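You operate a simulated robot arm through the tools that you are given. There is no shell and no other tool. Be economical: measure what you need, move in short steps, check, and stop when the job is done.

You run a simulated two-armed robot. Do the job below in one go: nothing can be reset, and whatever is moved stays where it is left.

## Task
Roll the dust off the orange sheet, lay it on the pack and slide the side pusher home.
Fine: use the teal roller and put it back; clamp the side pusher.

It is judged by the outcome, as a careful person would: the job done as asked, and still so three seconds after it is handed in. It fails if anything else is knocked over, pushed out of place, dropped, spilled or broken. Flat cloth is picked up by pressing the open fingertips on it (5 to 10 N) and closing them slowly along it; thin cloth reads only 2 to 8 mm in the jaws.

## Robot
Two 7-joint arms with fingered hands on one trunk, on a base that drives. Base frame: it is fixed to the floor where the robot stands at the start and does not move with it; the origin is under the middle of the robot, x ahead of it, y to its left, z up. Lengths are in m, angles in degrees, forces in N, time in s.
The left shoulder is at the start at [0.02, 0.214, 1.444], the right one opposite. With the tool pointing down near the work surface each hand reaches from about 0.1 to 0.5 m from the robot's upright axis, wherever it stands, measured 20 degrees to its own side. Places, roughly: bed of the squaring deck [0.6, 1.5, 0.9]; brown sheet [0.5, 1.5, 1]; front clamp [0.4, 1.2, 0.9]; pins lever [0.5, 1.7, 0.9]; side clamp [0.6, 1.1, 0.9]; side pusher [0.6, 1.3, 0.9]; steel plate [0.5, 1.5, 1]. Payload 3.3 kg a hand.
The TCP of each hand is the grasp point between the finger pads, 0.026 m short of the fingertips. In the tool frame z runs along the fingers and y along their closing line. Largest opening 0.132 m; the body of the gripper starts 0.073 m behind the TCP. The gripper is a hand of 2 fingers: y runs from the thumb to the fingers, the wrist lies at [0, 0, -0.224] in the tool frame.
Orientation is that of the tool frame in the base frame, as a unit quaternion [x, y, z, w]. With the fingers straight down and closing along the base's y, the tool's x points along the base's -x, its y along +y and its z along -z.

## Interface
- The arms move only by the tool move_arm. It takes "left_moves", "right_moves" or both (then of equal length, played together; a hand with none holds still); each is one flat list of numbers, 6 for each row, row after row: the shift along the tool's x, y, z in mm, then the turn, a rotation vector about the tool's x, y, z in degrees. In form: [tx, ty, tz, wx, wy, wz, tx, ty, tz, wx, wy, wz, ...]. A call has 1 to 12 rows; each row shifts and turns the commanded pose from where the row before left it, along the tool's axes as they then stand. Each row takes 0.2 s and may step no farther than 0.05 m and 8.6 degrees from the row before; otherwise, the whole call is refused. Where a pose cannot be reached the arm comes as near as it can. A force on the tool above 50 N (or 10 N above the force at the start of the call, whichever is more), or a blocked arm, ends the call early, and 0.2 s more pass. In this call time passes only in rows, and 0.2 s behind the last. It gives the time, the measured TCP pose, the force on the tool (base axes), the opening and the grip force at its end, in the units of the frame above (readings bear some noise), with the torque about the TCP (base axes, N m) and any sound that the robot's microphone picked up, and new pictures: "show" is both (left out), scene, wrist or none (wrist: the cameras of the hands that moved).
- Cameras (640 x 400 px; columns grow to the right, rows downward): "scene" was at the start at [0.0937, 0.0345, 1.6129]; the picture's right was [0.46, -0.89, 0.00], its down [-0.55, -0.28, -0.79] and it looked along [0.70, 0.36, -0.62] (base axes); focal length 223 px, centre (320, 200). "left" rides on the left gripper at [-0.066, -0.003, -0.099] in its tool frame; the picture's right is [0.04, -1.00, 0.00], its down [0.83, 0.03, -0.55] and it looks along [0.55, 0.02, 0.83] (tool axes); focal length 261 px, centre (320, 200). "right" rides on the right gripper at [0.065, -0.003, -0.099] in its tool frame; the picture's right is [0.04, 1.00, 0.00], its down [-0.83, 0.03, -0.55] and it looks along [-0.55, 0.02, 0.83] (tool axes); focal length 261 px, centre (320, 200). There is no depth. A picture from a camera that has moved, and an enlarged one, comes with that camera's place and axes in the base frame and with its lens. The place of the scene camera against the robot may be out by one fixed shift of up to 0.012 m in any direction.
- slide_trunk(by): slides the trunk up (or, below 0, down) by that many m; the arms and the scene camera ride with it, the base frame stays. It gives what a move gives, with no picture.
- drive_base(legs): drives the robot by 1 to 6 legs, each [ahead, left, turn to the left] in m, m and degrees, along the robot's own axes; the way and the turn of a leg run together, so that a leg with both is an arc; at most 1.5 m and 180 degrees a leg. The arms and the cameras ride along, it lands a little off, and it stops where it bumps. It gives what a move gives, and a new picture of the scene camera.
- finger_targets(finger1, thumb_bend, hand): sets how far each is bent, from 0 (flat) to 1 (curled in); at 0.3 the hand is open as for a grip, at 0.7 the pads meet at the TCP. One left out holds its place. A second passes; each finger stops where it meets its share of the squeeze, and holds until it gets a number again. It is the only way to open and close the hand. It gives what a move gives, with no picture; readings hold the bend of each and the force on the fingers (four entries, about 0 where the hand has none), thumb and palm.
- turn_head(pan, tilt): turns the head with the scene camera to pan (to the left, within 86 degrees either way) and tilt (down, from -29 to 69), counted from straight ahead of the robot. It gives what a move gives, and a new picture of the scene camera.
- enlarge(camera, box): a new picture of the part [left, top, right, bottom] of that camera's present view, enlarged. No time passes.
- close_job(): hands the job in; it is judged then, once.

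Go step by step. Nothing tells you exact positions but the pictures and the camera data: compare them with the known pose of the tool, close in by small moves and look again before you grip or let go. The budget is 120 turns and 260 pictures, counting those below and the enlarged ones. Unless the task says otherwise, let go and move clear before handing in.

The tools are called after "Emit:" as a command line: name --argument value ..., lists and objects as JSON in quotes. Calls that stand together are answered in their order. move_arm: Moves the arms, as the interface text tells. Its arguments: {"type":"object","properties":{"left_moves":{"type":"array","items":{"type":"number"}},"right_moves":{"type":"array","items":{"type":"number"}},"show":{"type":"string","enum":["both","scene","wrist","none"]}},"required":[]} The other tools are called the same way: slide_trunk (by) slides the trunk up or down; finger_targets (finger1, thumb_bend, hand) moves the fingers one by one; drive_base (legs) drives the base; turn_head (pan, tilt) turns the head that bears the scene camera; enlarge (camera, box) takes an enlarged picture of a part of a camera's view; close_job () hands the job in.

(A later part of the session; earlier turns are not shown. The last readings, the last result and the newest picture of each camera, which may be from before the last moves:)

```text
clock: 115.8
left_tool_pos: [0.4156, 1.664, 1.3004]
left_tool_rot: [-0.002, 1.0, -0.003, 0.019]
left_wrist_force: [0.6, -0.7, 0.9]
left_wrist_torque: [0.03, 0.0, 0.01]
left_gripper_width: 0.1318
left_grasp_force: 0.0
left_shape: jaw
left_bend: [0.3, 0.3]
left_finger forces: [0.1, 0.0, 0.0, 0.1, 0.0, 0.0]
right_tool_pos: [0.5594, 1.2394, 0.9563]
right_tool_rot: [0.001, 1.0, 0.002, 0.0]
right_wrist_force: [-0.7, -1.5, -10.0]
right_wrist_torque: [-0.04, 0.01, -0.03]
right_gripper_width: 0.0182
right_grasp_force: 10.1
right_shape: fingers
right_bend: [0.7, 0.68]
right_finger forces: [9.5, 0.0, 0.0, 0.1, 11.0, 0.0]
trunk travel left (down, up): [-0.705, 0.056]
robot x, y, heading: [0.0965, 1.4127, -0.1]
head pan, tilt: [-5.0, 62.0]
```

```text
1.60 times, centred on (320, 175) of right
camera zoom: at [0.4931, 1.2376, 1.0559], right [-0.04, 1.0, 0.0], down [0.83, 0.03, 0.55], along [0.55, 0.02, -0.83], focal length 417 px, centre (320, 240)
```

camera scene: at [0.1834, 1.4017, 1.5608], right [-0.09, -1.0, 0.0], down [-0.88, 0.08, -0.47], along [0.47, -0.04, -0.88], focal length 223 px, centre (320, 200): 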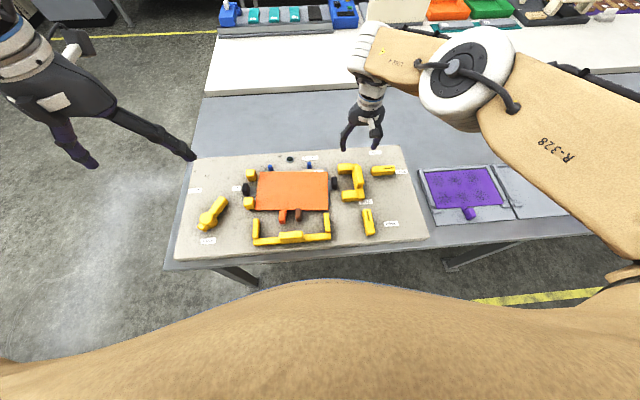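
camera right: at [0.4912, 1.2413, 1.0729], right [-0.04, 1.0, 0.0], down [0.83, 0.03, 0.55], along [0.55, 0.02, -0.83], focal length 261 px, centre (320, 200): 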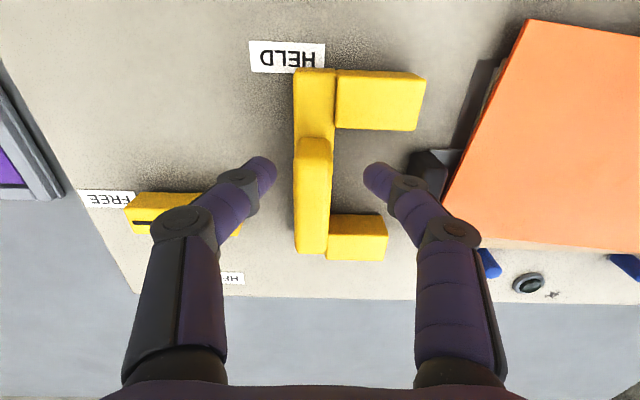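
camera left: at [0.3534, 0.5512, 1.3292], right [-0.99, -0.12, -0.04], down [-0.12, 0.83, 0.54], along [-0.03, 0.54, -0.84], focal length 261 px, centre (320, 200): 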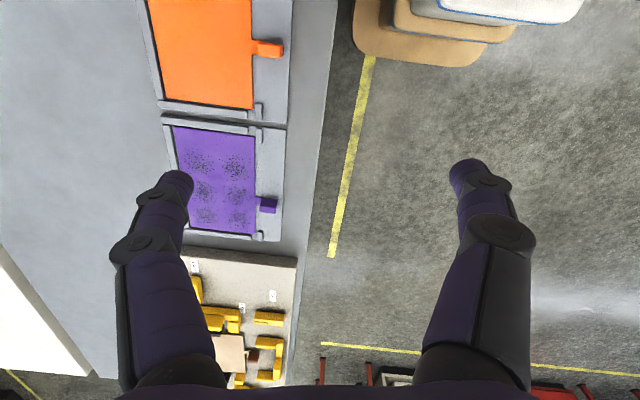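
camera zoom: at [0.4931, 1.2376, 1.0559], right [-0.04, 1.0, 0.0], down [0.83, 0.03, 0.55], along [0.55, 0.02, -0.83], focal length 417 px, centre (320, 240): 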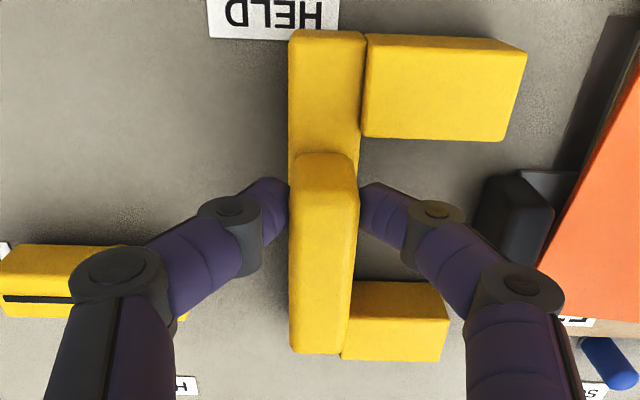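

Gripped on the handle. I draw the pusher +y in steps, watching the force.

Emit:
move_arm --right_moves '[0, 8, 0, 0, 0, 0, 0, 8, 0, 0, 0, 0, 0, 8, 0, 0, 0, 0]' --show "none"

Emit:
enlarge --camera "scene" --box '[270, 120, 410, 220]'

```text
clock: 116.6
left_tool_pos: [0.4146, 1.6666, 1.3003]
left_tool_rot: [-0.002, 1.0, -0.004, 0.02]
left_wrist_force: [0.6, 0.6, 0.6]
left_wrist_torque: [-0.02, 0.02, 0.01]
left_gripper_width: 0.132
left_grasp_force: 0.1
left_shape: jaw
left_bend: [0.3, 0.3]
left_finger forces: [0.0, 0.1, 0.0, 0.0, 0.0, 0.0]
right_tool_pos: [0.5576, 1.2659, 0.9559]
right_tool_rot: [0.001, 1.0, 0.001, 0.0]
right_wrist_force: [-1.8, 0.1, -7.2]
right_wrist_torque: [-0.03, 0.02, 0.02]
right_gripper_width: 0.0179
right_grasp_force: 10.0
right_shape: fingers
right_bend: [0.7, 0.68]
right_finger forces: [10.2, 0.0, 0.0, 0.0, 10.3, 0.0]
trunk travel left (down, up): [-0.705, 0.056]
robot x, y, heading: [0.0996, 1.414, 0.1]
head pan, tilt: [-5.0, 62.0]
```

```text
4.00 times, centred on (340, 170) of scene
camera zoom: at [0.181, 1.4022, 1.5609], right [-0.09, -1.0, 0.0], down [-0.88, 0.08, -0.47], along [0.47, -0.04, -0.88], focal length 893 px, centre (240, 320)
```

zoom: 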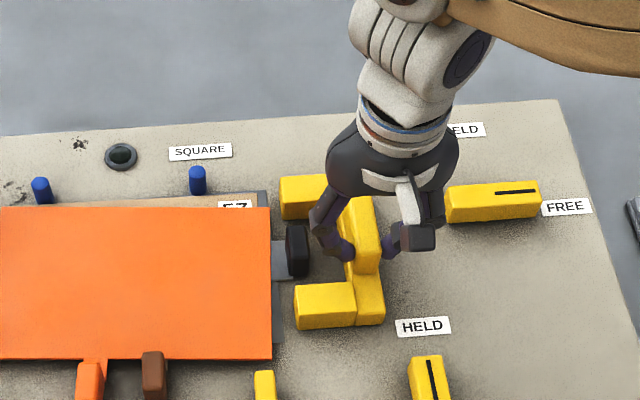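

The pusher follows. Before the finger inside the C gets near the plate's knob, I'll switch to pushing from behind with a closed hand.

Emit:
finger_targets --hand "right" --finger1 0.58 --thumb_bend 0.58

Emit:
move_arm --right_moves '[0, 0, -35, 0, 0, 0, 0, 0, -30, 0, 0, 0, 2, -31, 0, 0, 0, 0, 2, -31, 0, 0, 0, 0]' --show "none"

Emit:
finger_targets --hand "right" --finger1 0.75 --thumb_bend 0.75

Emit:
move_arm --right_moves '[0, 0, 30, 0, 0, 0]' --show "wrist"

Emit:
enlarge --camera "scene" --box '[290, 120, 430, 220]'

```text
clock: 117.6
left_tool_pos: [0.4146, 1.6657, 1.3017]
left_tool_rot: [-0.002, 1.0, -0.004, 0.021]
left_wrist_force: [0.1, 0.8, 0.4]
left_wrist_torque: [-0.01, 0.03, 0.01]
left_gripper_width: 0.1319
left_grasp_force: 0.0
left_shape: jaw
left_bend: [0.3, 0.3]
left_finger forces: [0.1, 0.0, 0.0, 0.1, 0.1, 0.1]
right_tool_pos: [0.5605, 1.265, 0.956]
right_tool_rot: [0.001, 1.0, 0.001, 0.001]
right_wrist_force: [-0.4, 0.5, 0.0]
right_wrist_torque: [0.02, 0.04, 0.02]
right_gripper_width: 0.0422
right_grasp_force: 0.1
right_shape: fingers
right_bend: [0.57, 0.57]
right_finger forces: [0.0, 0.0, 0.0, 0.1, 0.0, 0.0]
trunk travel left (down, up): [-0.705, 0.056]
robot x, y, heading: [0.0985, 1.4129, 0.1]
head pan, tilt: [-5.0, 62.0]
```

```text
clock: 118.6
left_tool_pos: [0.4144, 1.6646, 1.3005]
left_tool_rot: [-0.002, 1.0, -0.002, 0.019]
left_wrist_force: [-0.2, 0.3, -0.4]
left_wrist_torque: [-0.02, 0.0, -0.02]
left_gripper_width: 0.1318
left_grasp_force: 0.0
left_shape: jaw
left_bend: [0.3, 0.3]
left_finger forces: [0.0, 0.1, 0.1, 0.1, 0.1, 0.0]
right_tool_pos: [0.5557, 1.2009, 1.0256]
right_tool_rot: [0.001, 1.0, 0.002, 0.001]
right_wrist_force: [1.0, 0.3, 0.0]
right_wrist_torque: [0.03, 0.04, -0.02]
right_gripper_width: 0.0427
right_grasp_force: 0.1
right_shape: fingers
right_bend: [0.57, 0.57]
right_finger forces: [0.1, 0.0, 0.0, 0.0, 0.1, 0.1]
trunk travel left (down, up): [-0.705, 0.056]
robot x, y, heading: [0.1009, 1.414, -0.2]
head pan, tilt: [-5.0, 62.0]
```

```text
clock: 119.6
left_tool_pos: [0.4145, 1.6654, 1.3007]
left_tool_rot: [-0.003, 1.0, -0.004, 0.021]
left_wrist_force: [0.9, -0.4, 0.1]
left_wrist_torque: [0.0, -0.01, 0.0]
left_gripper_width: 0.1319
left_grasp_force: 0.0
left_shape: jaw
left_bend: [0.3, 0.3]
left_finger forces: [0.0, 0.0, 0.0, 0.0, 0.1, 0.0]
right_tool_pos: [0.555, 1.203, 1.0257]
right_tool_rot: [0.001, 1.0, 0.002, 0.001]
right_wrist_force: [0.4, 1.2, 0.2]
right_wrist_torque: [-0.04, -0.04, -0.02]
right_gripper_width: 0.0
right_grasp_force: 0.1
right_shape: fingers
right_bend: [0.73, 0.73]
right_finger forces: [0.0, 0.0, 0.0, 0.0, 0.0, 0.0]
trunk travel left (down, up): [-0.705, 0.056]
robot x, y, heading: [0.0953, 1.4106, -0.2]
head pan, tilt: [-5.0, 62.0]
```

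```text
clock: 120.0
left_tool_pos: [0.4157, 1.6654, 1.3012]
left_tool_rot: [-0.003, 1.0, -0.004, 0.019]
left_wrist_force: [0.4, 0.4, 0.0]
left_wrist_torque: [0.01, -0.02, 0.0]
left_gripper_width: 0.132
left_grasp_force: 0.2
left_shape: jaw
left_bend: [0.3, 0.3]
left_finger forces: [0.0, 0.0, 0.0, 0.0, 0.0, 0.0]
right_tool_pos: [0.5542, 1.2026, 0.9961]
right_tool_rot: [0.001, 1.0, 0.001, 0.001]
right_wrist_force: [0.6, 0.1, 0.2]
right_wrist_torque: [-0.01, 0.0, -0.01]
right_gripper_width: 0.0
right_grasp_force: 0.0
right_shape: fingers
right_bend: [0.73, 0.73]
right_finger forces: [0.0, 0.0, 0.0, 0.0, 0.1, 0.0]
trunk travel left (down, up): [-0.705, 0.056]
robot x, y, heading: [0.0958, 1.4093, -0.1]
head pan, tilt: [-5.0, 62.0]
camera right: at [0.4878, 1.2001, 1.094], right [-0.04, 1.0, 0.0], down [0.83, 0.03, 0.55], along [0.55, 0.02, -0.83], focal length 261 px, centre (320, 200)
```

right: 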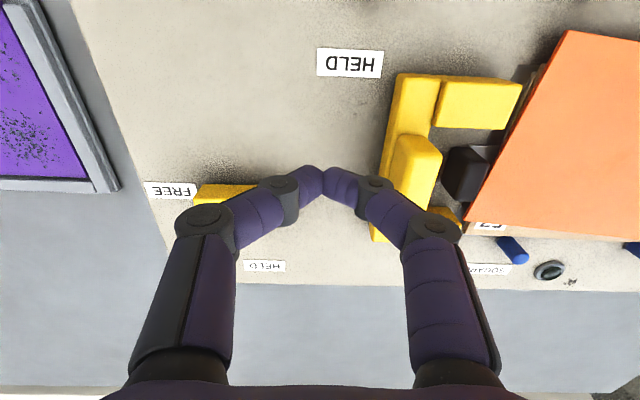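

```text
4.00 times, centred on (360, 170) of scene
camera zoom: at [0.1812, 1.4015, 1.5609], right [-0.09, -1.0, 0.0], down [-0.88, 0.08, -0.47], along [0.47, -0.04, -0.88], focal length 893 px, centre (160, 320)
```

zoom: 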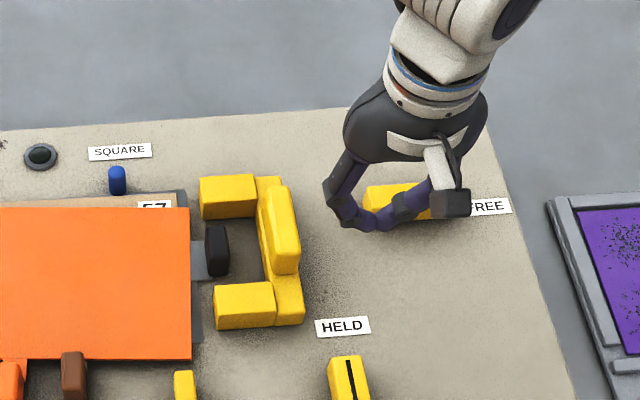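

Emit:
move_arm --right_moves '[0, 0, 25, 0, 0, 0, 0, 0, 20, 0, 0, 0]' --show "none"

Emit:
move_arm --right_moves '[0, 10, 0, 0, 0, 0, 0, 10, 0, 0, 0, 0]' --show "wrist"

Emit:
enlarge --camera "scene" --box '[270, 120, 410, 220]'

```text
clock: 120.6
left_tool_pos: [0.415, 1.6651, 1.3012]
left_tool_rot: [-0.003, 1.0, -0.004, 0.02]
left_wrist_force: [-0.5, 0.2, -0.7]
left_wrist_torque: [0.02, -0.02, 0.01]
left_gripper_width: 0.1319
left_grasp_force: 0.1
left_shape: jaw
left_bend: [0.3, 0.3]
left_finger forces: [0.1, 0.0, 0.0, 0.1, 0.0, 0.0]
right_tool_pos: [0.5544, 1.2025, 0.9494]
right_tool_rot: [0.001, 1.0, 0.001, 0.001]
right_wrist_force: [-0.3, 0.7, -1.1]
right_wrist_torque: [0.02, 0.0, 0.01]
right_gripper_width: 0.0
right_grasp_force: 0.0
right_shape: fingers
right_bend: [0.73, 0.73]
right_finger forces: [0.1, 0.0, 0.0, 0.0, 0.0, 0.0]
trunk travel left (down, up): [-0.705, 0.056]
robot x, y, heading: [0.0974, 1.4102, -0.1]
head pan, tilt: [-5.0, 62.0]
```

```text
clock: 121.2
left_tool_pos: [0.4136, 1.6647, 1.3026]
left_tool_rot: [-0.002, 1.0, -0.003, 0.02]
left_wrist_force: [0.6, 0.4, 0.4]
left_wrist_torque: [0.03, -0.01, 0.01]
left_gripper_width: 0.1322
left_grasp_force: 0.0
left_shape: jaw
left_bend: [0.3, 0.3]
left_finger forces: [0.0, 0.0, 0.0, 0.0, 0.1, 0.0]
right_tool_pos: [0.5551, 1.2241, 0.9491]
right_tool_rot: [0.001, 1.0, 0.003, 0.001]
right_wrist_force: [-0.7, -0.9, 0.6]
right_wrist_torque: [0.01, -0.02, 0.03]
right_gripper_width: 0.0
right_grasp_force: 0.1
right_shape: fingers
right_bend: [0.73, 0.73]
right_finger forces: [0.1, 0.1, 0.1, 0.1, 0.0, 0.1]
trunk travel left (down, up): [-0.705, 0.056]
robot x, y, heading: [0.0982, 1.4102, -0.4]
head pan, tilt: [-5.0, 62.0]
camera right: at [0.4875, 1.222, 1.0476], right [-0.04, 1.0, 0.0], down [0.83, 0.03, 0.55], along [0.55, 0.02, -0.83], focal length 261 px, centre (320, 200)
```

right: 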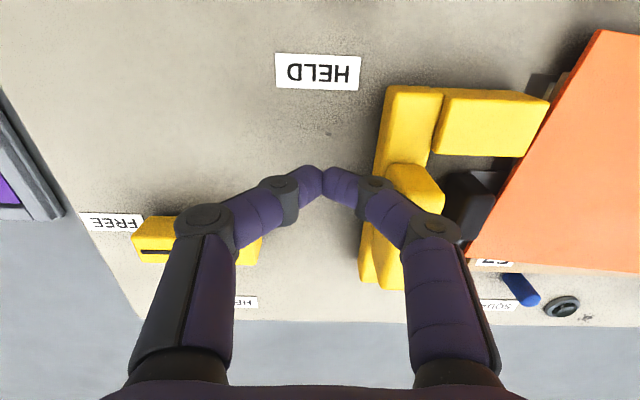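

```text
4.00 times, centred on (340, 170) of scene
camera zoom: at [0.1808, 1.4012, 1.5609], right [-0.09, -1.0, 0.0], down [-0.88, 0.08, -0.47], along [0.47, -0.04, -0.88], focal length 893 px, centre (240, 320)
```

zoom: 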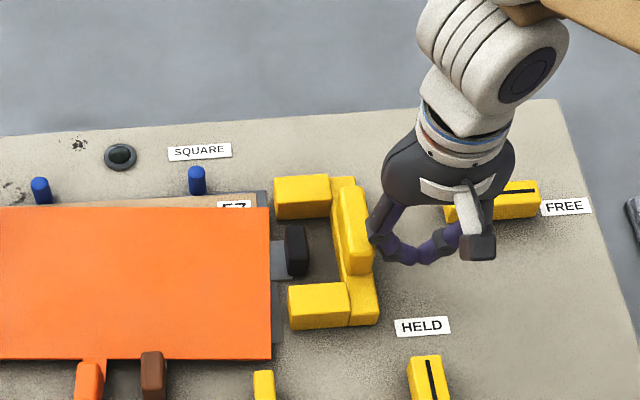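

Emit:
move_arm --right_moves '[0, 6, 0, 0, 0, 0, 0, 6, 0, 0, 0, 0]' --show "none"

Emit:
enlarge --camera "scene" --box '[230, 120, 370, 220]'

```text
clock: 121.8
left_tool_pos: [0.4136, 1.666, 1.3016]
left_tool_rot: [-0.003, 1.0, -0.004, 0.02]
left_wrist_force: [1.0, -1.0, -0.5]
left_wrist_torque: [0.03, 0.0, 0.02]
left_gripper_width: 0.1318
left_grasp_force: 0.0
left_shape: jaw
left_bend: [0.3, 0.3]
left_finger forces: [0.1, 0.0, 0.0, 0.0, 0.0, 0.0]
right_tool_pos: [0.5558, 1.2386, 0.9483]
right_tool_rot: [0.0, 1.0, 0.002, 0.0]
right_wrist_force: [0.3, 0.5, -0.5]
right_wrist_torque: [-0.03, -0.03, 0.01]
right_gripper_width: 0.0001
right_grasp_force: 0.1
right_shape: fingers
right_bend: [0.73, 0.73]
right_finger forces: [0.0, 0.0, 0.0, 0.0, 0.1, 0.1]
trunk travel left (down, up): [-0.705, 0.056]
robot x, y, heading: [0.1005, 1.4154, -0.3]
head pan, tilt: [-5.0, 62.0]
```

```text
4.00 times, centred on (300, 170) of scene
camera zoom: at [0.1808, 1.4021, 1.5609], right [-0.09, -1.0, 0.0], down [-0.88, 0.08, -0.47], along [0.47, -0.04, -0.88], focal length 893 px, centre (400, 320)
```

zoom: 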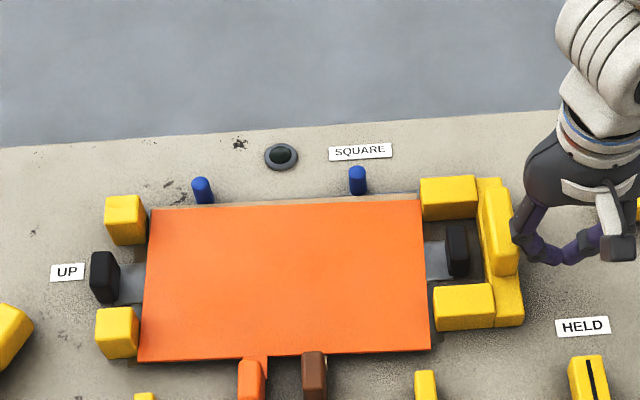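

Emit:
move_arm --right_moves '[0, 4, 0, 0, 0, 0]' --show "none"

Emit:
move_arm --right_moves '[0, 4, 0, 0, 0, 0]' --show "none"

Emit:
enlarge --camera "scene" --box '[230, 120, 370, 220]'

```text
clock: 122.2
left_tool_pos: [0.4155, 1.6651, 1.3008]
left_tool_rot: [-0.003, 1.0, -0.003, 0.02]
left_wrist_force: [-0.1, 0.3, 0.5]
left_wrist_torque: [-0.02, -0.04, -0.01]
left_gripper_width: 0.1317
left_grasp_force: 0.1
left_shape: jaw
left_bend: [0.3, 0.3]
left_finger forces: [0.0, 0.1, 0.1, 0.1, 0.1, 0.0]
right_tool_pos: [0.5547, 1.2419, 0.9476]
right_tool_rot: [0.0, 1.0, 0.001, 0.001]
right_wrist_force: [0.1, -2.3, 2.8]
right_wrist_torque: [0.09, 0.0, 0.02]
right_gripper_width: 0.0
right_grasp_force: 1.8
right_shape: fingers
right_bend: [0.73, 0.73]
right_finger forces: [3.7, 0.0, 0.1, 0.0, 0.0, 0.1]
trunk travel left (down, up): [-0.705, 0.056]
robot x, y, heading: [0.0942, 1.4141, -0.2]
head pan, tilt: [-5.0, 62.0]
```

```text
clock: 122.6
left_tool_pos: [0.414, 1.6655, 1.301]
left_tool_rot: [-0.002, 1.0, -0.003, 0.02]
left_wrist_force: [0.0, -0.4, 0.3]
left_wrist_torque: [0.0, 0.01, 0.02]
left_gripper_width: 0.132
left_grasp_force: 0.1
left_shape: jaw
left_bend: [0.3, 0.3]
left_finger forces: [0.0, 0.1, 0.0, 0.1, 0.0, 0.0]
right_tool_pos: [0.5537, 1.2429, 0.9473]
right_tool_rot: [0.001, 1.0, 0.001, 0.001]
right_wrist_force: [-0.1, -6.0, 6.4]
right_wrist_torque: [0.23, 0.03, -0.02]
right_gripper_width: 0.0
right_grasp_force: 4.7
right_shape: fingers
right_bend: [0.73, 0.72]
right_finger forces: [8.7, 0.0, 0.1, 0.0, 0.1, 0.1]
trunk travel left (down, up): [-0.705, 0.056]
robot x, y, heading: [0.0985, 1.4134, -0.1]
head pan, tilt: [-5.0, 62.0]
```

```text
4.00 times, centred on (300, 170) of scene
camera zoom: at [0.1802, 1.4004, 1.561], right [-0.09, -1.0, 0.0], down [-0.88, 0.08, -0.47], along [0.47, -0.04, -0.88], focal length 893 px, centre (400, 320)
```

zoom: 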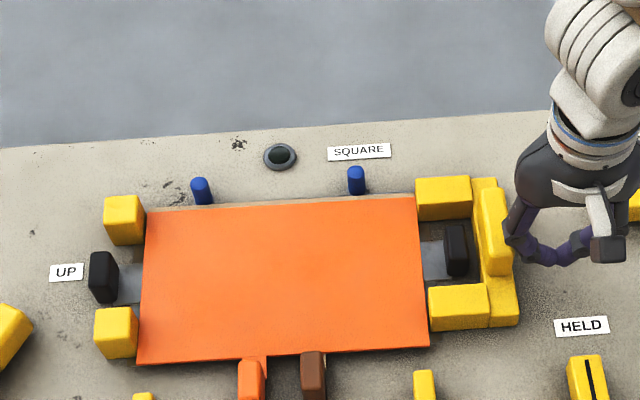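

The pusher is pressing the sheet against the left stops. One more firm press, then check.

Emit:
move_arm --right_moves '[0, 4, 0, 0, 0, 0]' --show "none"

Emit:
enlarge --camera "scene" --box '[250, 155, 350, 225]'

Emit:
enlarge --camera "right" --box '[300, 20, 640, 340]'

```text
clock: 123.0
left_tool_pos: [0.414, 1.6627, 1.3006]
left_tool_rot: [-0.003, 1.0, -0.002, 0.02]
left_wrist_force: [0.0, -0.3, -0.2]
left_wrist_torque: [0.01, 0.01, -0.03]
left_gripper_width: 0.1317
left_grasp_force: 0.1
left_shape: jaw
left_bend: [0.3, 0.3]
left_finger forces: [0.0, 0.0, 0.1, 0.0, 0.1, 0.0]
right_tool_pos: [0.5538, 1.2448, 0.9476]
right_tool_rot: [0.002, 1.0, 0.001, 0.001]
right_wrist_force: [2.1, -12.5, 10.4]
right_wrist_torque: [0.34, -0.04, -0.08]
right_gripper_width: 0.0001
right_grasp_force: 7.5
right_shape: fingers
right_bend: [0.73, 0.72]
right_finger forces: [15.4, 0.1, 0.0, 0.0, 0.0, 0.1]
trunk travel left (down, up): [-0.705, 0.056]
robot x, y, heading: [0.1029, 1.4154, -0.3]
head pan, tilt: [-5.0, 62.0]
```

```text
5.71 times, centred on (300, 190) of scene
camera zoom: at [0.1803, 1.3996, 1.561], right [-0.09, -1.0, 0.0], down [-0.88, 0.08, -0.47], along [0.47, -0.04, -0.88], focal length 1276 px, centre (434, 257)
```

zoom: 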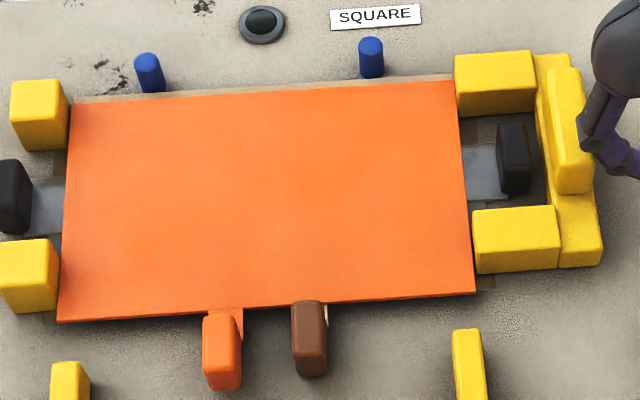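

```text
1.25 times, centred on (470, 180) of right
camera zoom: at [0.4878, 1.2435, 1.0463], right [-0.04, 1.0, 0.0], down [0.83, 0.03, 0.56], along [0.56, 0.02, -0.83], focal length 326 px, centre (132, 225)
```

zoom: 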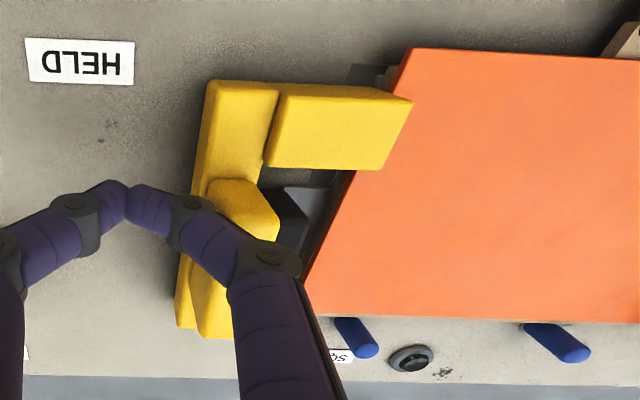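

Side pusher is home against the sheet and stops. Now the side clamp lever: I back off, rise and move over beside its free end.

Emit:
move_arm --right_moves '[0, -20, 0, 0, 0, 0, 0, -15, -35, 0, 0, 0, 0, -35, -20, 0, 0, 0, 5, -40, 0, 0, 0, 0, 5, -15, 0, 0, 0, 0]' --show "wrist"

Emit:
enlarge --camera "scene" --box '[290, 140, 430, 220]'

```text
clock: 124.2
left_tool_pos: [0.4158, 1.6651, 1.3006]
left_tool_rot: [-0.003, 1.0, -0.003, 0.02]
left_wrist_force: [0.3, 0.8, -0.4]
left_wrist_torque: [0.0, 0.02, 0.02]
left_gripper_width: 0.132
left_grasp_force: 0.0
left_shape: jaw
left_bend: [0.3, 0.3]
left_finger forces: [0.1, 0.1, 0.0, 0.0, 0.0, 0.0]
right_tool_pos: [0.5433, 1.1206, 1.0021]
right_tool_rot: [0.001, 1.0, 0.002, 0.002]
right_wrist_force: [0.0, -0.5, 0.2]
right_wrist_torque: [0.01, 0.01, -0.01]
right_gripper_width: 0.0003
right_grasp_force: 0.1
right_shape: fingers
right_bend: [0.73, 0.73]
right_finger forces: [0.0, 0.0, 0.0, 0.0, 0.1, 0.0]
trunk travel left (down, up): [-0.705, 0.056]
robot x, y, heading: [0.0989, 1.4126, -0.1]
head pan, tilt: [-5.0, 62.0]
camera right: at [0.477, 1.1181, 1.101], right [-0.04, 1.0, 0.0], down [0.83, 0.03, 0.55], along [0.55, 0.02, -0.83], focal length 261 px, centre (320, 200)
```

right: 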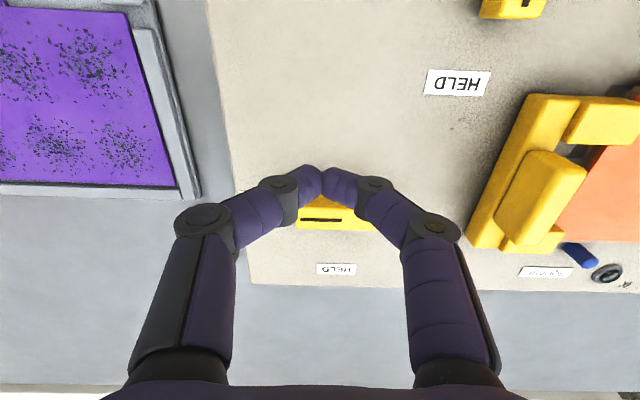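

```text
4.57 times, centred on (360, 180) of scene
camera zoom: at [0.1807, 1.4019, 1.5609], right [-0.09, -1.0, 0.0], down [-0.88, 0.08, -0.47], along [0.47, -0.04, -0.88], focal length 1021 px, centre (137, 291)
```

zoom: 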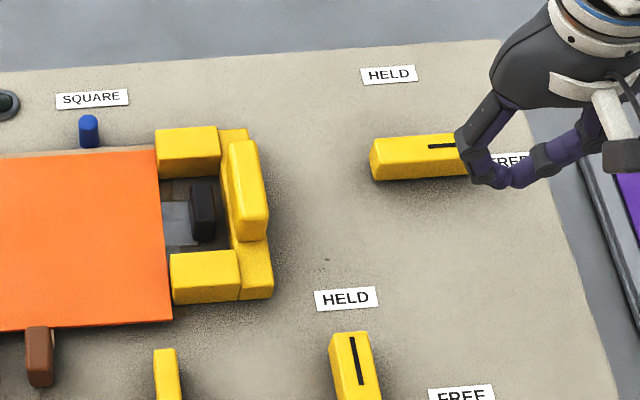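

The lever pivots at its middle (≈(0.603, 1.147)); its marked end points to FREE. I lower the closed fingers in front of that end and push it round toward +x.

Emit:
move_arm --right_moves '[-10, -4, 32, 0, 0, 0, -8, -4, 30, 0, 0, 0]' --show "wrist"

Emit:
enlarge --camera "scene" --box '[330, 130, 430, 200]'

```text
clock: 124.8
left_tool_pos: [0.4152, 1.6656, 1.3016]
left_tool_rot: [-0.003, 1.0, -0.003, 0.02]
left_wrist_force: [0.2, -0.5, 0.7]
left_wrist_torque: [0.0, 0.01, 0.0]
left_gripper_width: 0.1318
left_grasp_force: 0.0
left_shape: jaw
left_bend: [0.3, 0.3]
left_finger forces: [0.1, 0.0, 0.0, 0.1, 0.1, 0.0]
right_tool_pos: [0.5612, 1.1125, 0.939]
right_tool_rot: [0.001, 1.0, 0.0, 0.001]
right_wrist_force: [0.6, 0.3, -0.2]
right_wrist_torque: [0.02, 0.02, 0.0]
right_gripper_width: 0.0003
right_grasp_force: 0.0
right_shape: fingers
right_bend: [0.73, 0.73]
right_finger forces: [0.0, 0.1, 0.0, 0.1, 0.1, 0.0]
trunk travel left (down, up): [-0.705, 0.056]
robot x, y, heading: [0.0966, 1.4137, 0.1]
head pan, tilt: [-5.0, 62.0]
camera right: at [0.4946, 1.1116, 1.0377], right [-0.04, 1.0, 0.0], down [0.83, 0.03, 0.55], along [0.55, 0.02, -0.83], focal length 261 px, centre (320, 200)
```

right: 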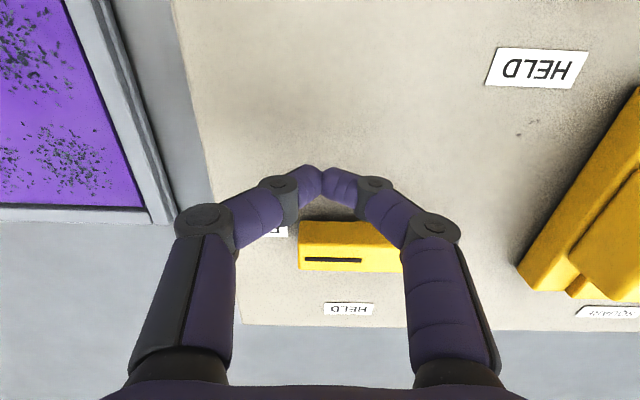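

```text
5.71 times, centred on (380, 165) of scene
camera zoom: at [0.1811, 1.4023, 1.5609], right [-0.09, -1.0, 0.0], down [-0.88, 0.08, -0.47], along [0.47, -0.04, -0.88], focal length 1276 px, centre (-23, 400)
```

zoom: 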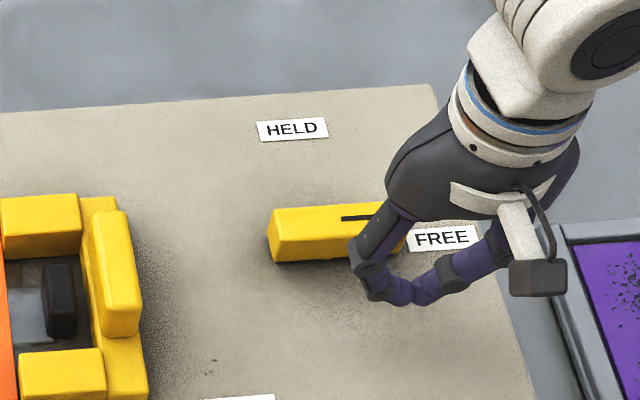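

Emit:
move_arm --right_moves '[-21, 0.5, 0, 0, 0, 0, -17, -5, 0, 0, 0, 0, -12, 0, 0, 0, 0, 0]' --show "wrist"

```text
clock: 125.6
left_tool_pos: [0.4147, 1.6667, 1.3001]
left_tool_rot: [-0.003, 1.0, -0.003, 0.02]
left_wrist_force: [-0.7, -0.1, -0.2]
left_wrist_torque: [-0.03, 0.0, 0.0]
left_gripper_width: 0.132
left_grasp_force: 0.2
left_shape: jaw
left_bend: [0.3, 0.3]
left_finger forces: [0.1, 0.1, 0.0, 0.0, 0.0, 0.1]
right_tool_pos: [0.5723, 1.1156, 0.9395]
right_tool_rot: [0.001, 1.0, 0.001, 0.001]
right_wrist_force: [-0.5, 0.1, -0.4]
right_wrist_torque: [-0.01, 0.0, -0.02]
right_gripper_width: 0.0
right_grasp_force: 0.1
right_shape: fingers
right_bend: [0.73, 0.73]
right_finger forces: [0.1, 0.0, 0.1, 0.0, 0.0, 0.1]
right hand out of reach, approached as far as the arm can: row 1, 2, 3
trunk travel left (down, up): [-0.705, 0.056]
robot x, y, heading: [0.0975, 1.4132, -0.0]
head pan, tilt: [-5.0, 62.0]
camera right: at [0.505, 1.1124, 1.0373], right [-0.04, 1.0, 0.0], down [0.83, 0.03, 0.55], along [0.55, 0.02, -0.83], focal length 261 px, centre (320, 200)
```

right: 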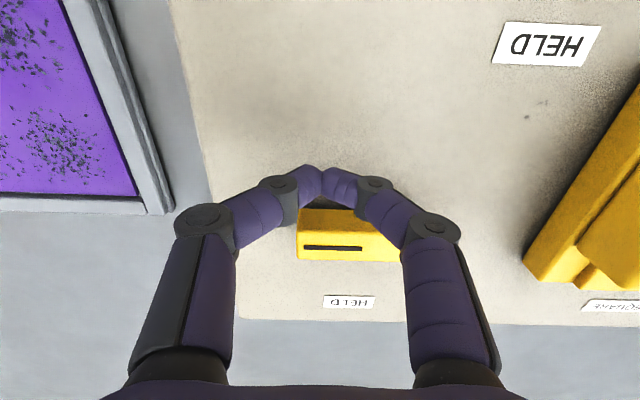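

Just out of reach; I lift, reposition the base closer, and come back.

Emit:
move_arm --right_moves '[10, 0, -30, 0, 0, 0, 10, 0, -35, 0, 0, 0]' --show "none"

Emit:
drive_base --legs '[[0.03, -0.13, 0]]'

Emit:
move_arm --right_moves '[5, 42, 0, 0, 0, 0, 5, 42, 0, 0, 0, 0, 5, 41, 0, 0, 0, 0]' --show "wrist"

```text
clock: 126.2
left_tool_pos: [0.4144, 1.6653, 1.301]
left_tool_rot: [-0.002, 1.0, -0.004, 0.02]
left_wrist_force: [-0.3, 0.1, -0.1]
left_wrist_torque: [-0.01, 0.02, 0.02]
left_gripper_width: 0.1317
left_grasp_force: 0.1
left_shape: jaw
left_bend: [0.3, 0.3]
left_finger forces: [0.0, 0.0, 0.0, 0.0, 0.0, 0.1]
right_tool_pos: [0.5508, 1.1101, 1.0049]
right_tool_rot: [0.002, 1.0, 0.001, 0.001]
right_wrist_force: [-0.1, -0.2, 0.5]
right_wrist_torque: [-0.04, -0.01, 0.0]
right_gripper_width: 0.0
right_grasp_force: 0.0
right_shape: fingers
right_bend: [0.73, 0.73]
right_finger forces: [0.0, 0.0, 0.1, 0.0, 0.1, 0.1]
trunk travel left (down, up): [-0.705, 0.056]
robot x, y, heading: [0.0991, 1.4113, 0.0]
head pan, tilt: [-5.0, 62.0]
```

```text
clock: 127.5
left_tool_pos: [0.4438, 1.5376, 1.3005]
left_tool_rot: [-0.003, 1.0, -0.002, 0.019]
left_wrist_force: [0.0, -0.3, -0.1]
left_wrist_torque: [0.01, -0.03, 0.0]
left_gripper_width: 0.1317
left_grasp_force: 0.1
left_shape: jaw
left_bend: [0.3, 0.3]
left_finger forces: [0.1, 0.0, 0.0, 0.0, 0.0, 0.0]
right_tool_pos: [0.58, 0.9844, 1.0043]
right_tool_rot: [0.001, 1.0, 0.002, 0.001]
right_wrist_force: [-0.1, 0.3, 0.6]
right_wrist_torque: [0.01, -0.02, -0.01]
right_gripper_width: 0.0
right_grasp_force: 0.1
right_shape: fingers
right_bend: [0.73, 0.73]
right_finger forces: [0.0, 0.1, 0.0, 0.0, 0.0, 0.0]
trunk travel left (down, up): [-0.705, 0.056]
robot x, y, heading: [0.1264, 1.2851, -0.3]
head pan, tilt: [-5.0, 62.0]
camera scene: at [0.2097, 1.2744, 1.5609], right [-0.09, -1.0, 0.0], down [-0.88, 0.08, -0.47], along [0.47, -0.04, -0.88], focal length 223 px, centre (320, 200)
```

scene: 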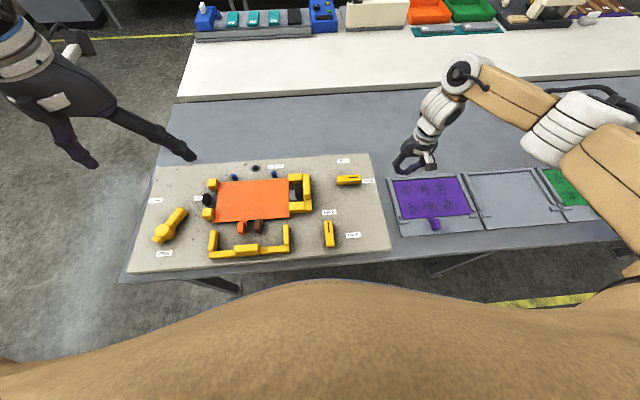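

```text
clock: 128.2
left_tool_pos: [0.4437, 1.541, 1.3009]
left_tool_rot: [-0.002, 1.0, -0.004, 0.02]
left_wrist_force: [0.9, -0.1, -0.3]
left_wrist_torque: [0.02, 0.0, -0.01]
left_gripper_width: 0.1318
left_grasp_force: 0.0
left_shape: jaw
left_bend: [0.3, 0.3]
left_finger forces: [0.0, 0.0, 0.1, 0.0, 0.0, 0.1]
right_tool_pos: [0.5632, 1.1119, 1.0071]
right_tool_rot: [0.002, 1.0, 0.001, 0.001]
right_wrist_force: [1.1, 1.1, 1.0]
right_wrist_torque: [-0.08, 0.0, -0.02]
right_gripper_width: 0.0001
right_grasp_force: 0.0
right_shape: fingers
right_bend: [0.73, 0.73]
right_finger forces: [0.0, 0.0, 0.0, 0.0, 0.1, 0.0]
trunk travel left (down, up): [-0.705, 0.056]
robot x, y, heading: [0.1288, 1.2871, -0.1]
head pan, tilt: [-5.0, 62.0]
camera right: at [0.4968, 1.1086, 1.1045], right [-0.04, 1.0, 0.0], down [0.83, 0.03, 0.55], along [0.55, 0.02, -0.83], focal length 261 px, centre (320, 200)
```

right: 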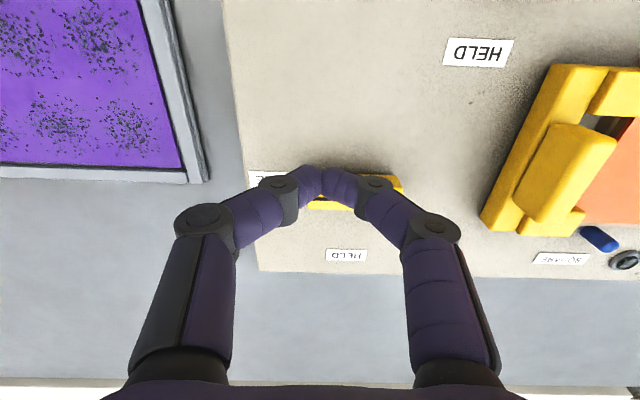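

Emit:
move_arm --right_moves '[2, 0, 34, 0, 0, 0, 0, 0, 33, 0, 0, 0, -20, 0, 0, 0, 0, 0, -17, -4, 0, 0, 0, 0, -12, -1, 0, 0, 0, 0]' --show "wrist"

```text
clock: 129.4
left_tool_pos: [0.4447, 1.5382, 1.3009]
left_tool_rot: [-0.003, 1.0, -0.004, 0.02]
left_wrist_force: [-0.8, 0.1, -0.7]
left_wrist_torque: [0.01, 0.01, 0.02]
left_gripper_width: 0.1318
left_grasp_force: 0.0
left_shape: jaw
left_bend: [0.3, 0.3]
left_finger forces: [0.0, 0.0, 0.0, 0.0, 0.0, 0.0]
right_tool_pos: [0.6119, 1.1018, 0.9363]
right_tool_rot: [0.002, 1.0, 0.001, 0.0]
right_wrist_force: [-1.4, -0.6, 0.0]
right_wrist_torque: [0.02, -0.01, 0.02]
right_gripper_width: 0.0
right_grasp_force: 0.0
right_shape: fingers
right_bend: [0.73, 0.73]
right_finger forces: [0.1, 0.0, 0.0, 0.1, 0.0, 0.0]
trunk travel left (down, up): [-0.705, 0.056]
robot x, y, heading: [0.1268, 1.2844, -0.2]
head pan, tilt: [-5.0, 62.0]
camera right: at [0.5456, 1.1003, 1.0352], right [-0.04, 1.0, 0.0], down [0.83, 0.03, 0.55], along [0.55, 0.02, -0.83], focal length 261 px, centre (320, 200)
```

right: 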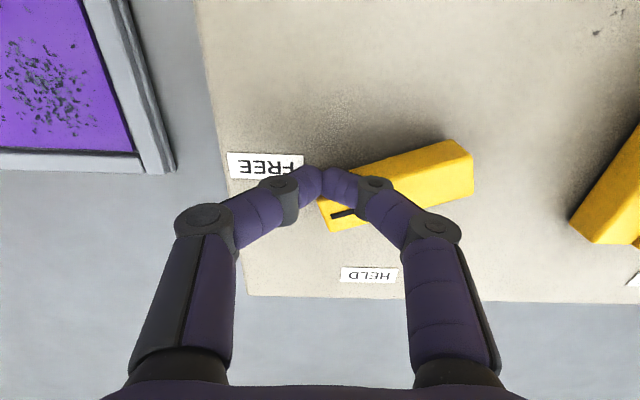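

The lever is turning. I continue along its arc.

Emit:
move_arm --right_moves '[-11, 2, 0, 0, 0, 0, -10, 5, 0, 0, 0, 0, -7, 8, 0, 0, 0, 0, -5, 9, 0, 0, 0, 0]' --show "wrist"

```text
clock: 130.4
left_tool_pos: [0.4427, 1.5394, 1.3009]
left_tool_rot: [-0.003, 1.0, -0.004, 0.02]
left_wrist_force: [0.7, -0.2, 0.6]
left_wrist_torque: [0.0, -0.01, 0.03]
left_gripper_width: 0.1317
left_grasp_force: 0.2
left_shape: jaw
left_bend: [0.3, 0.3]
left_finger forces: [0.0, 0.0, 0.0, 0.1, 0.1, 0.1]
right_tool_pos: [0.6347, 1.1278, 0.9435]
right_tool_rot: [0.001, 1.0, 0.001, 0.001]
right_wrist_force: [-0.1, 0.2, 0.0]
right_wrist_torque: [0.01, 0.03, 0.03]
right_gripper_width: 0.0
right_grasp_force: 0.1
right_shape: fingers
right_bend: [0.73, 0.73]
right_finger forces: [0.0, 0.1, 0.1, 0.0, 0.1, 0.1]
right hand out of reach, approached as far as the arm can: row 3, 4
trunk travel left (down, up): [-0.705, 0.056]
robot x, y, heading: [0.1266, 1.2865, -0.1]
head pan, tilt: [-5.0, 62.0]
camera right: at [0.5674, 1.1251, 1.0421], right [-0.04, 1.0, 0.0], down [0.83, 0.03, 0.55], along [0.55, 0.02, -0.83], focal length 261 px, centre (320, 200)
```

right: 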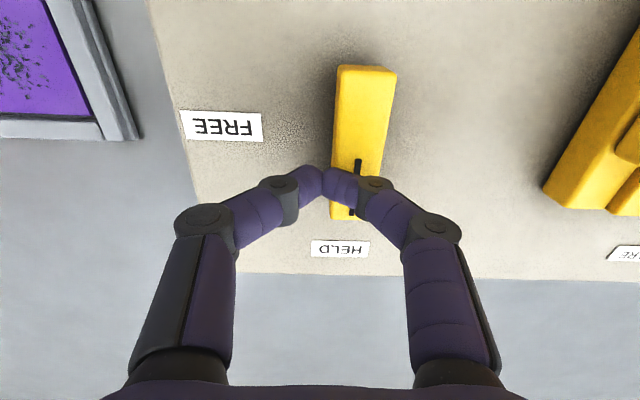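

Emit:
move_arm --right_moves '[0, 4, 0, 0, 0, 0, 0, 4, 0, 0, 0, 0]' --show "none"

Emit:
enlarge --camera "scene" --box '[190, 140, 410, 260]'

Emit:
enlarge --camera "right" --box '[220, 40, 460, 280]'

```text
clock: 131.1
left_tool_pos: [0.4441, 1.539, 1.3005]
left_tool_rot: [-0.002, 1.0, -0.004, 0.02]
left_wrist_force: [0.2, 0.8, 0.1]
left_wrist_torque: [-0.03, 0.0, 0.04]
left_gripper_width: 0.1316
left_grasp_force: 0.1
left_shape: jaw
left_bend: [0.3, 0.3]
left_finger forces: [0.0, 0.0, 0.0, 0.0, 0.1, 0.0]
right_tool_pos: [0.6336, 1.1373, 0.9439]
right_tool_rot: [0.001, 1.0, 0.002, 0.003]
right_wrist_force: [0.3, 0.5, 2.2]
right_wrist_torque: [0.03, 0.04, -0.06]
right_gripper_width: 0.0
right_grasp_force: 0.1
right_shape: fingers
right_bend: [0.74, 0.73]
right_finger forces: [0.0, 0.0, 0.1, 0.0, 0.0, 0.0]
trunk travel left (down, up): [-0.705, 0.056]
robot x, y, heading: [0.1282, 1.2842, 0.2]
head pan, tilt: [-5.0, 62.0]
```

```text
2.91 times, centred on (300, 200) of scene
camera zoom: at [0.2093, 1.2754, 1.561], right [-0.09, -1.0, 0.0], down [-0.88, 0.08, -0.47], along [0.47, -0.04, -0.88], focal length 650 px, centre (378, 200)
```

zoom: 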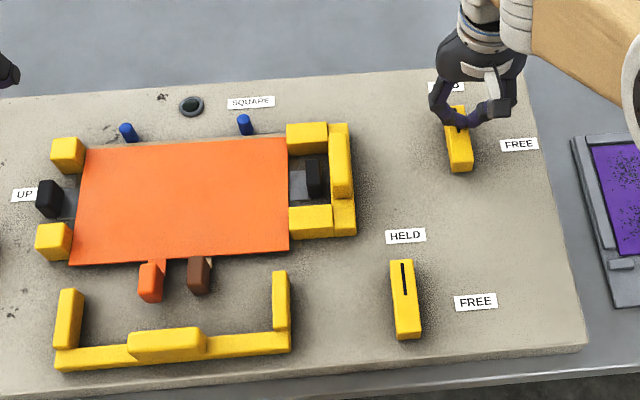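

```text
1.67 times, centred on (340, 160) of right
camera zoom: at [0.5663, 1.1339, 1.0422], right [-0.04, 1.0, 0.0], down [0.83, 0.03, 0.56], along [0.56, 0.02, -0.83], focal length 434 px, centre (287, 267)
```

zoom: 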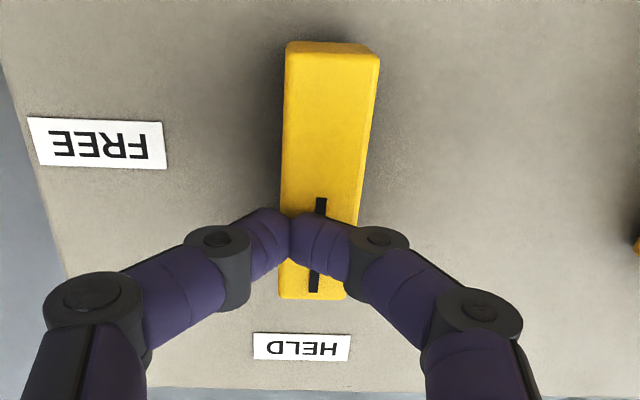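

The lever points to HELD, matching the front clamp's held position. I lift away; the sheet sits ~4 mm short of the rear pins and the SQUARE lamp is off, so I'll gently nudge its front edge flush.

Emit:
move_arm --right_moves '[0, -6, -20, 0, 0, 0, 0, 0, -40, 0, 0, 0, 20, 0, -40, 0, 0, 0, 40, 0, -20, 0, 0, 0, 40, 0, 0, 0, 0, 0]' --show "none"

Emit:
drive_base --legs '[[-0.07, 0.38, 0]]'

Emit:
enlarge --camera "right" --box '[100, 0, 640, 338]'

```text
clock: 132.2
left_tool_pos: [0.4457, 1.5389, 1.3003]
left_tool_rot: [-0.003, 1.0, -0.003, 0.019]
left_wrist_force: [0.0, 0.1, 0.7]
left_wrist_torque: [-0.01, -0.02, -0.02]
left_gripper_width: 0.1316
left_grasp_force: 0.1
left_shape: jaw
left_bend: [0.3, 0.3]
left_finger forces: [0.1, 0.0, 0.0, 0.0, 0.0, 0.0]
right_tool_pos: [0.5683, 1.1295, 1.0581]
right_tool_rot: [0.002, 1.0, 0.0, -0.001]
right_wrist_force: [0.9, -0.3, 1.0]
right_wrist_torque: [-0.02, 0.01, 0.02]
right_gripper_width: 0.0001
right_grasp_force: 0.0
right_shape: fingers
right_bend: [0.73, 0.73]
right_finger forces: [0.0, 0.0, 0.0, 0.0, 0.1, 0.0]
right hand out of reach, approached as far as the arm can: row 5
trunk travel left (down, up): [-0.705, 0.056]
robot x, y, heading: [0.13, 1.2866, -0.2]
head pan, tilt: [-5.0, 62.0]
```

```text
clock: 134.7
left_tool_pos: [0.3734, 1.9157, 1.3007]
left_tool_rot: [-0.005, 1.0, -0.004, 0.02]
left_wrist_force: [0.2, -0.9, -0.4]
left_wrist_torque: [0.0, -0.02, 0.02]
left_gripper_width: 0.1321
left_grasp_force: 0.0
left_shape: jaw
left_bend: [0.3, 0.3]
left_finger forces: [0.0, 0.0, 0.0, 0.1, 0.0, 0.1]
right_tool_pos: [0.4997, 1.5078, 1.0599]
right_tool_rot: [0.001, 1.0, 0.001, 0.001]
right_wrist_force: [0.6, 0.4, -0.6]
right_wrist_torque: [-0.03, 0.02, -0.01]
right_gripper_width: 0.0001
right_grasp_force: 0.1
right_shape: fingers
right_bend: [0.73, 0.73]
right_finger forces: [0.1, 0.0, 0.0, 0.0, 0.0, 0.0]
trunk travel left (down, up): [-0.705, 0.056]
robot x, y, heading: [0.0578, 1.6572, 0.1]
head pan, tilt: [-5.0, 62.0]
camera scene: at [0.1405, 1.6506, 1.561], right [-0.09, -1.0, 0.0], down [-0.88, 0.08, -0.47], along [0.47, -0.04, -0.88], focal length 223 px, centre (320, 200)
```

scene: 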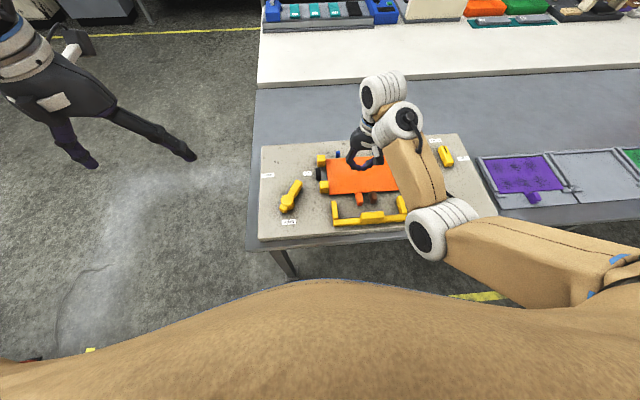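

```text
1.18 times, centred on (370, 169) of right
camera zoom: at [0.4327, 1.5036, 1.1587], right [-0.04, 1.0, 0.0], down [0.83, 0.03, 0.55], along [0.55, 0.02, -0.83], focal length 308 px, centre (261, 237)
```

zoom: 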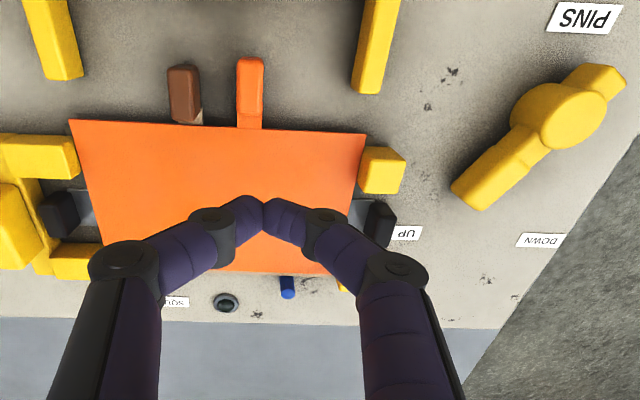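

Emit:
move_arm --right_moves '[22, 17, 0, 0, 0, 0, 23, 17, 10, 0, 0, 0, 0, 0, 40, 0, 0, 0, 0, 0, 40, 0, 0, 0, 0, 0, 34, 0, 0, 0]' --show "wrist"

```text
clock: 135.9
left_tool_pos: [0.3736, 1.9149, 1.3008]
left_tool_rot: [-0.004, 1.0, -0.004, 0.02]
left_wrist_force: [1.5, -0.9, -0.9]
left_wrist_torque: [-0.05, 0.03, 0.0]
left_gripper_width: 0.1317
left_grasp_force: 0.1
left_shape: jaw
left_bend: [0.3, 0.3]
left_finger forces: [0.0, 0.0, 0.1, 0.0, 0.0, 0.0]
right_tool_pos: [0.4673, 1.5328, 0.9309]
right_tool_rot: [0.0, 1.0, 0.002, 0.002]
right_wrist_force: [-1.0, 2.7, 2.8]
right_wrist_torque: [-0.1, -0.03, -0.01]
right_gripper_width: 0.0001
right_grasp_force: 1.9
right_shape: fingers
right_bend: [0.73, 0.73]
right_finger forces: [0.0, 0.0, 0.0, 0.1, 3.8, 0.0]
right hand out of reach, approached as far as the arm can: row 1
trunk travel left (down, up): [-0.705, 0.056]
robot x, y, heading: [0.0627, 1.6601, -0.1]
head pan, tilt: [-5.0, 62.0]
camera right: at [0.4011, 1.5304, 1.0288], right [-0.04, 1.0, 0.0], down [0.83, 0.03, 0.56], along [0.56, 0.02, -0.83], focal length 261 px, centre (320, 200)
```

right: 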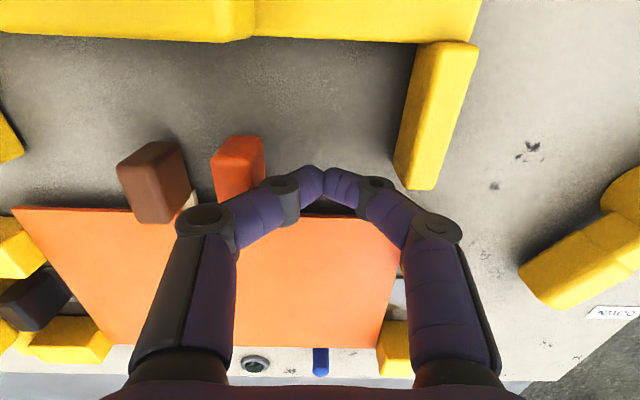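

Emit:
move_arm --right_moves '[0, 8, 0, 0, 0, 0, 0, 6, 0, 0, 0, 0, -5, 0, 0, 0, 0, 0, -4, 0, 0, 0, 0, 0]' --show "wrist"

```text
clock: 136.9
left_tool_pos: [0.3741, 1.9141, 1.299]
left_tool_rot: [-0.004, 1.0, -0.003, 0.021]
left_wrist_force: [0.1, -0.8, -0.9]
left_wrist_torque: [0.0, 0.0, 0.02]
left_gripper_width: 0.1318
left_grasp_force: 0.1
left_shape: jaw
left_bend: [0.3, 0.3]
left_finger forces: [0.0, 0.1, 0.0, 0.1, 0.0, 0.1]
right_tool_pos: [0.4769, 1.5426, 0.9303]
right_tool_rot: [0.001, 1.0, -0.001, 0.0]
right_wrist_force: [0.1, 0.2, 0.0]
right_wrist_torque: [-0.04, 0.0, 0.02]
right_gripper_width: 0.0
right_grasp_force: 0.2
right_shape: fingers
right_bend: [0.73, 0.73]
right_finger forces: [0.0, 0.0, 0.0, 0.1, 0.1, 0.0]
trunk travel left (down, up): [-0.705, 0.056]
robot x, y, heading: [0.0569, 1.6612, 0.3]
head pan, tilt: [-5.0, 62.0]
camera right: at [0.4106, 1.541, 1.0298], right [-0.04, 1.0, 0.0], down [0.83, 0.03, 0.55], along [0.55, 0.02, -0.83], focal length 261 px, centre (320, 200)
```

right: 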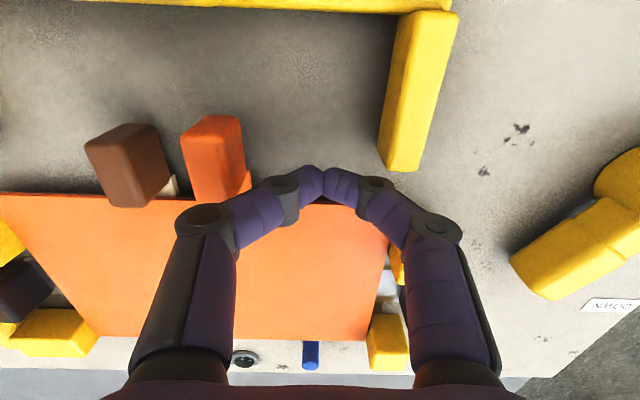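

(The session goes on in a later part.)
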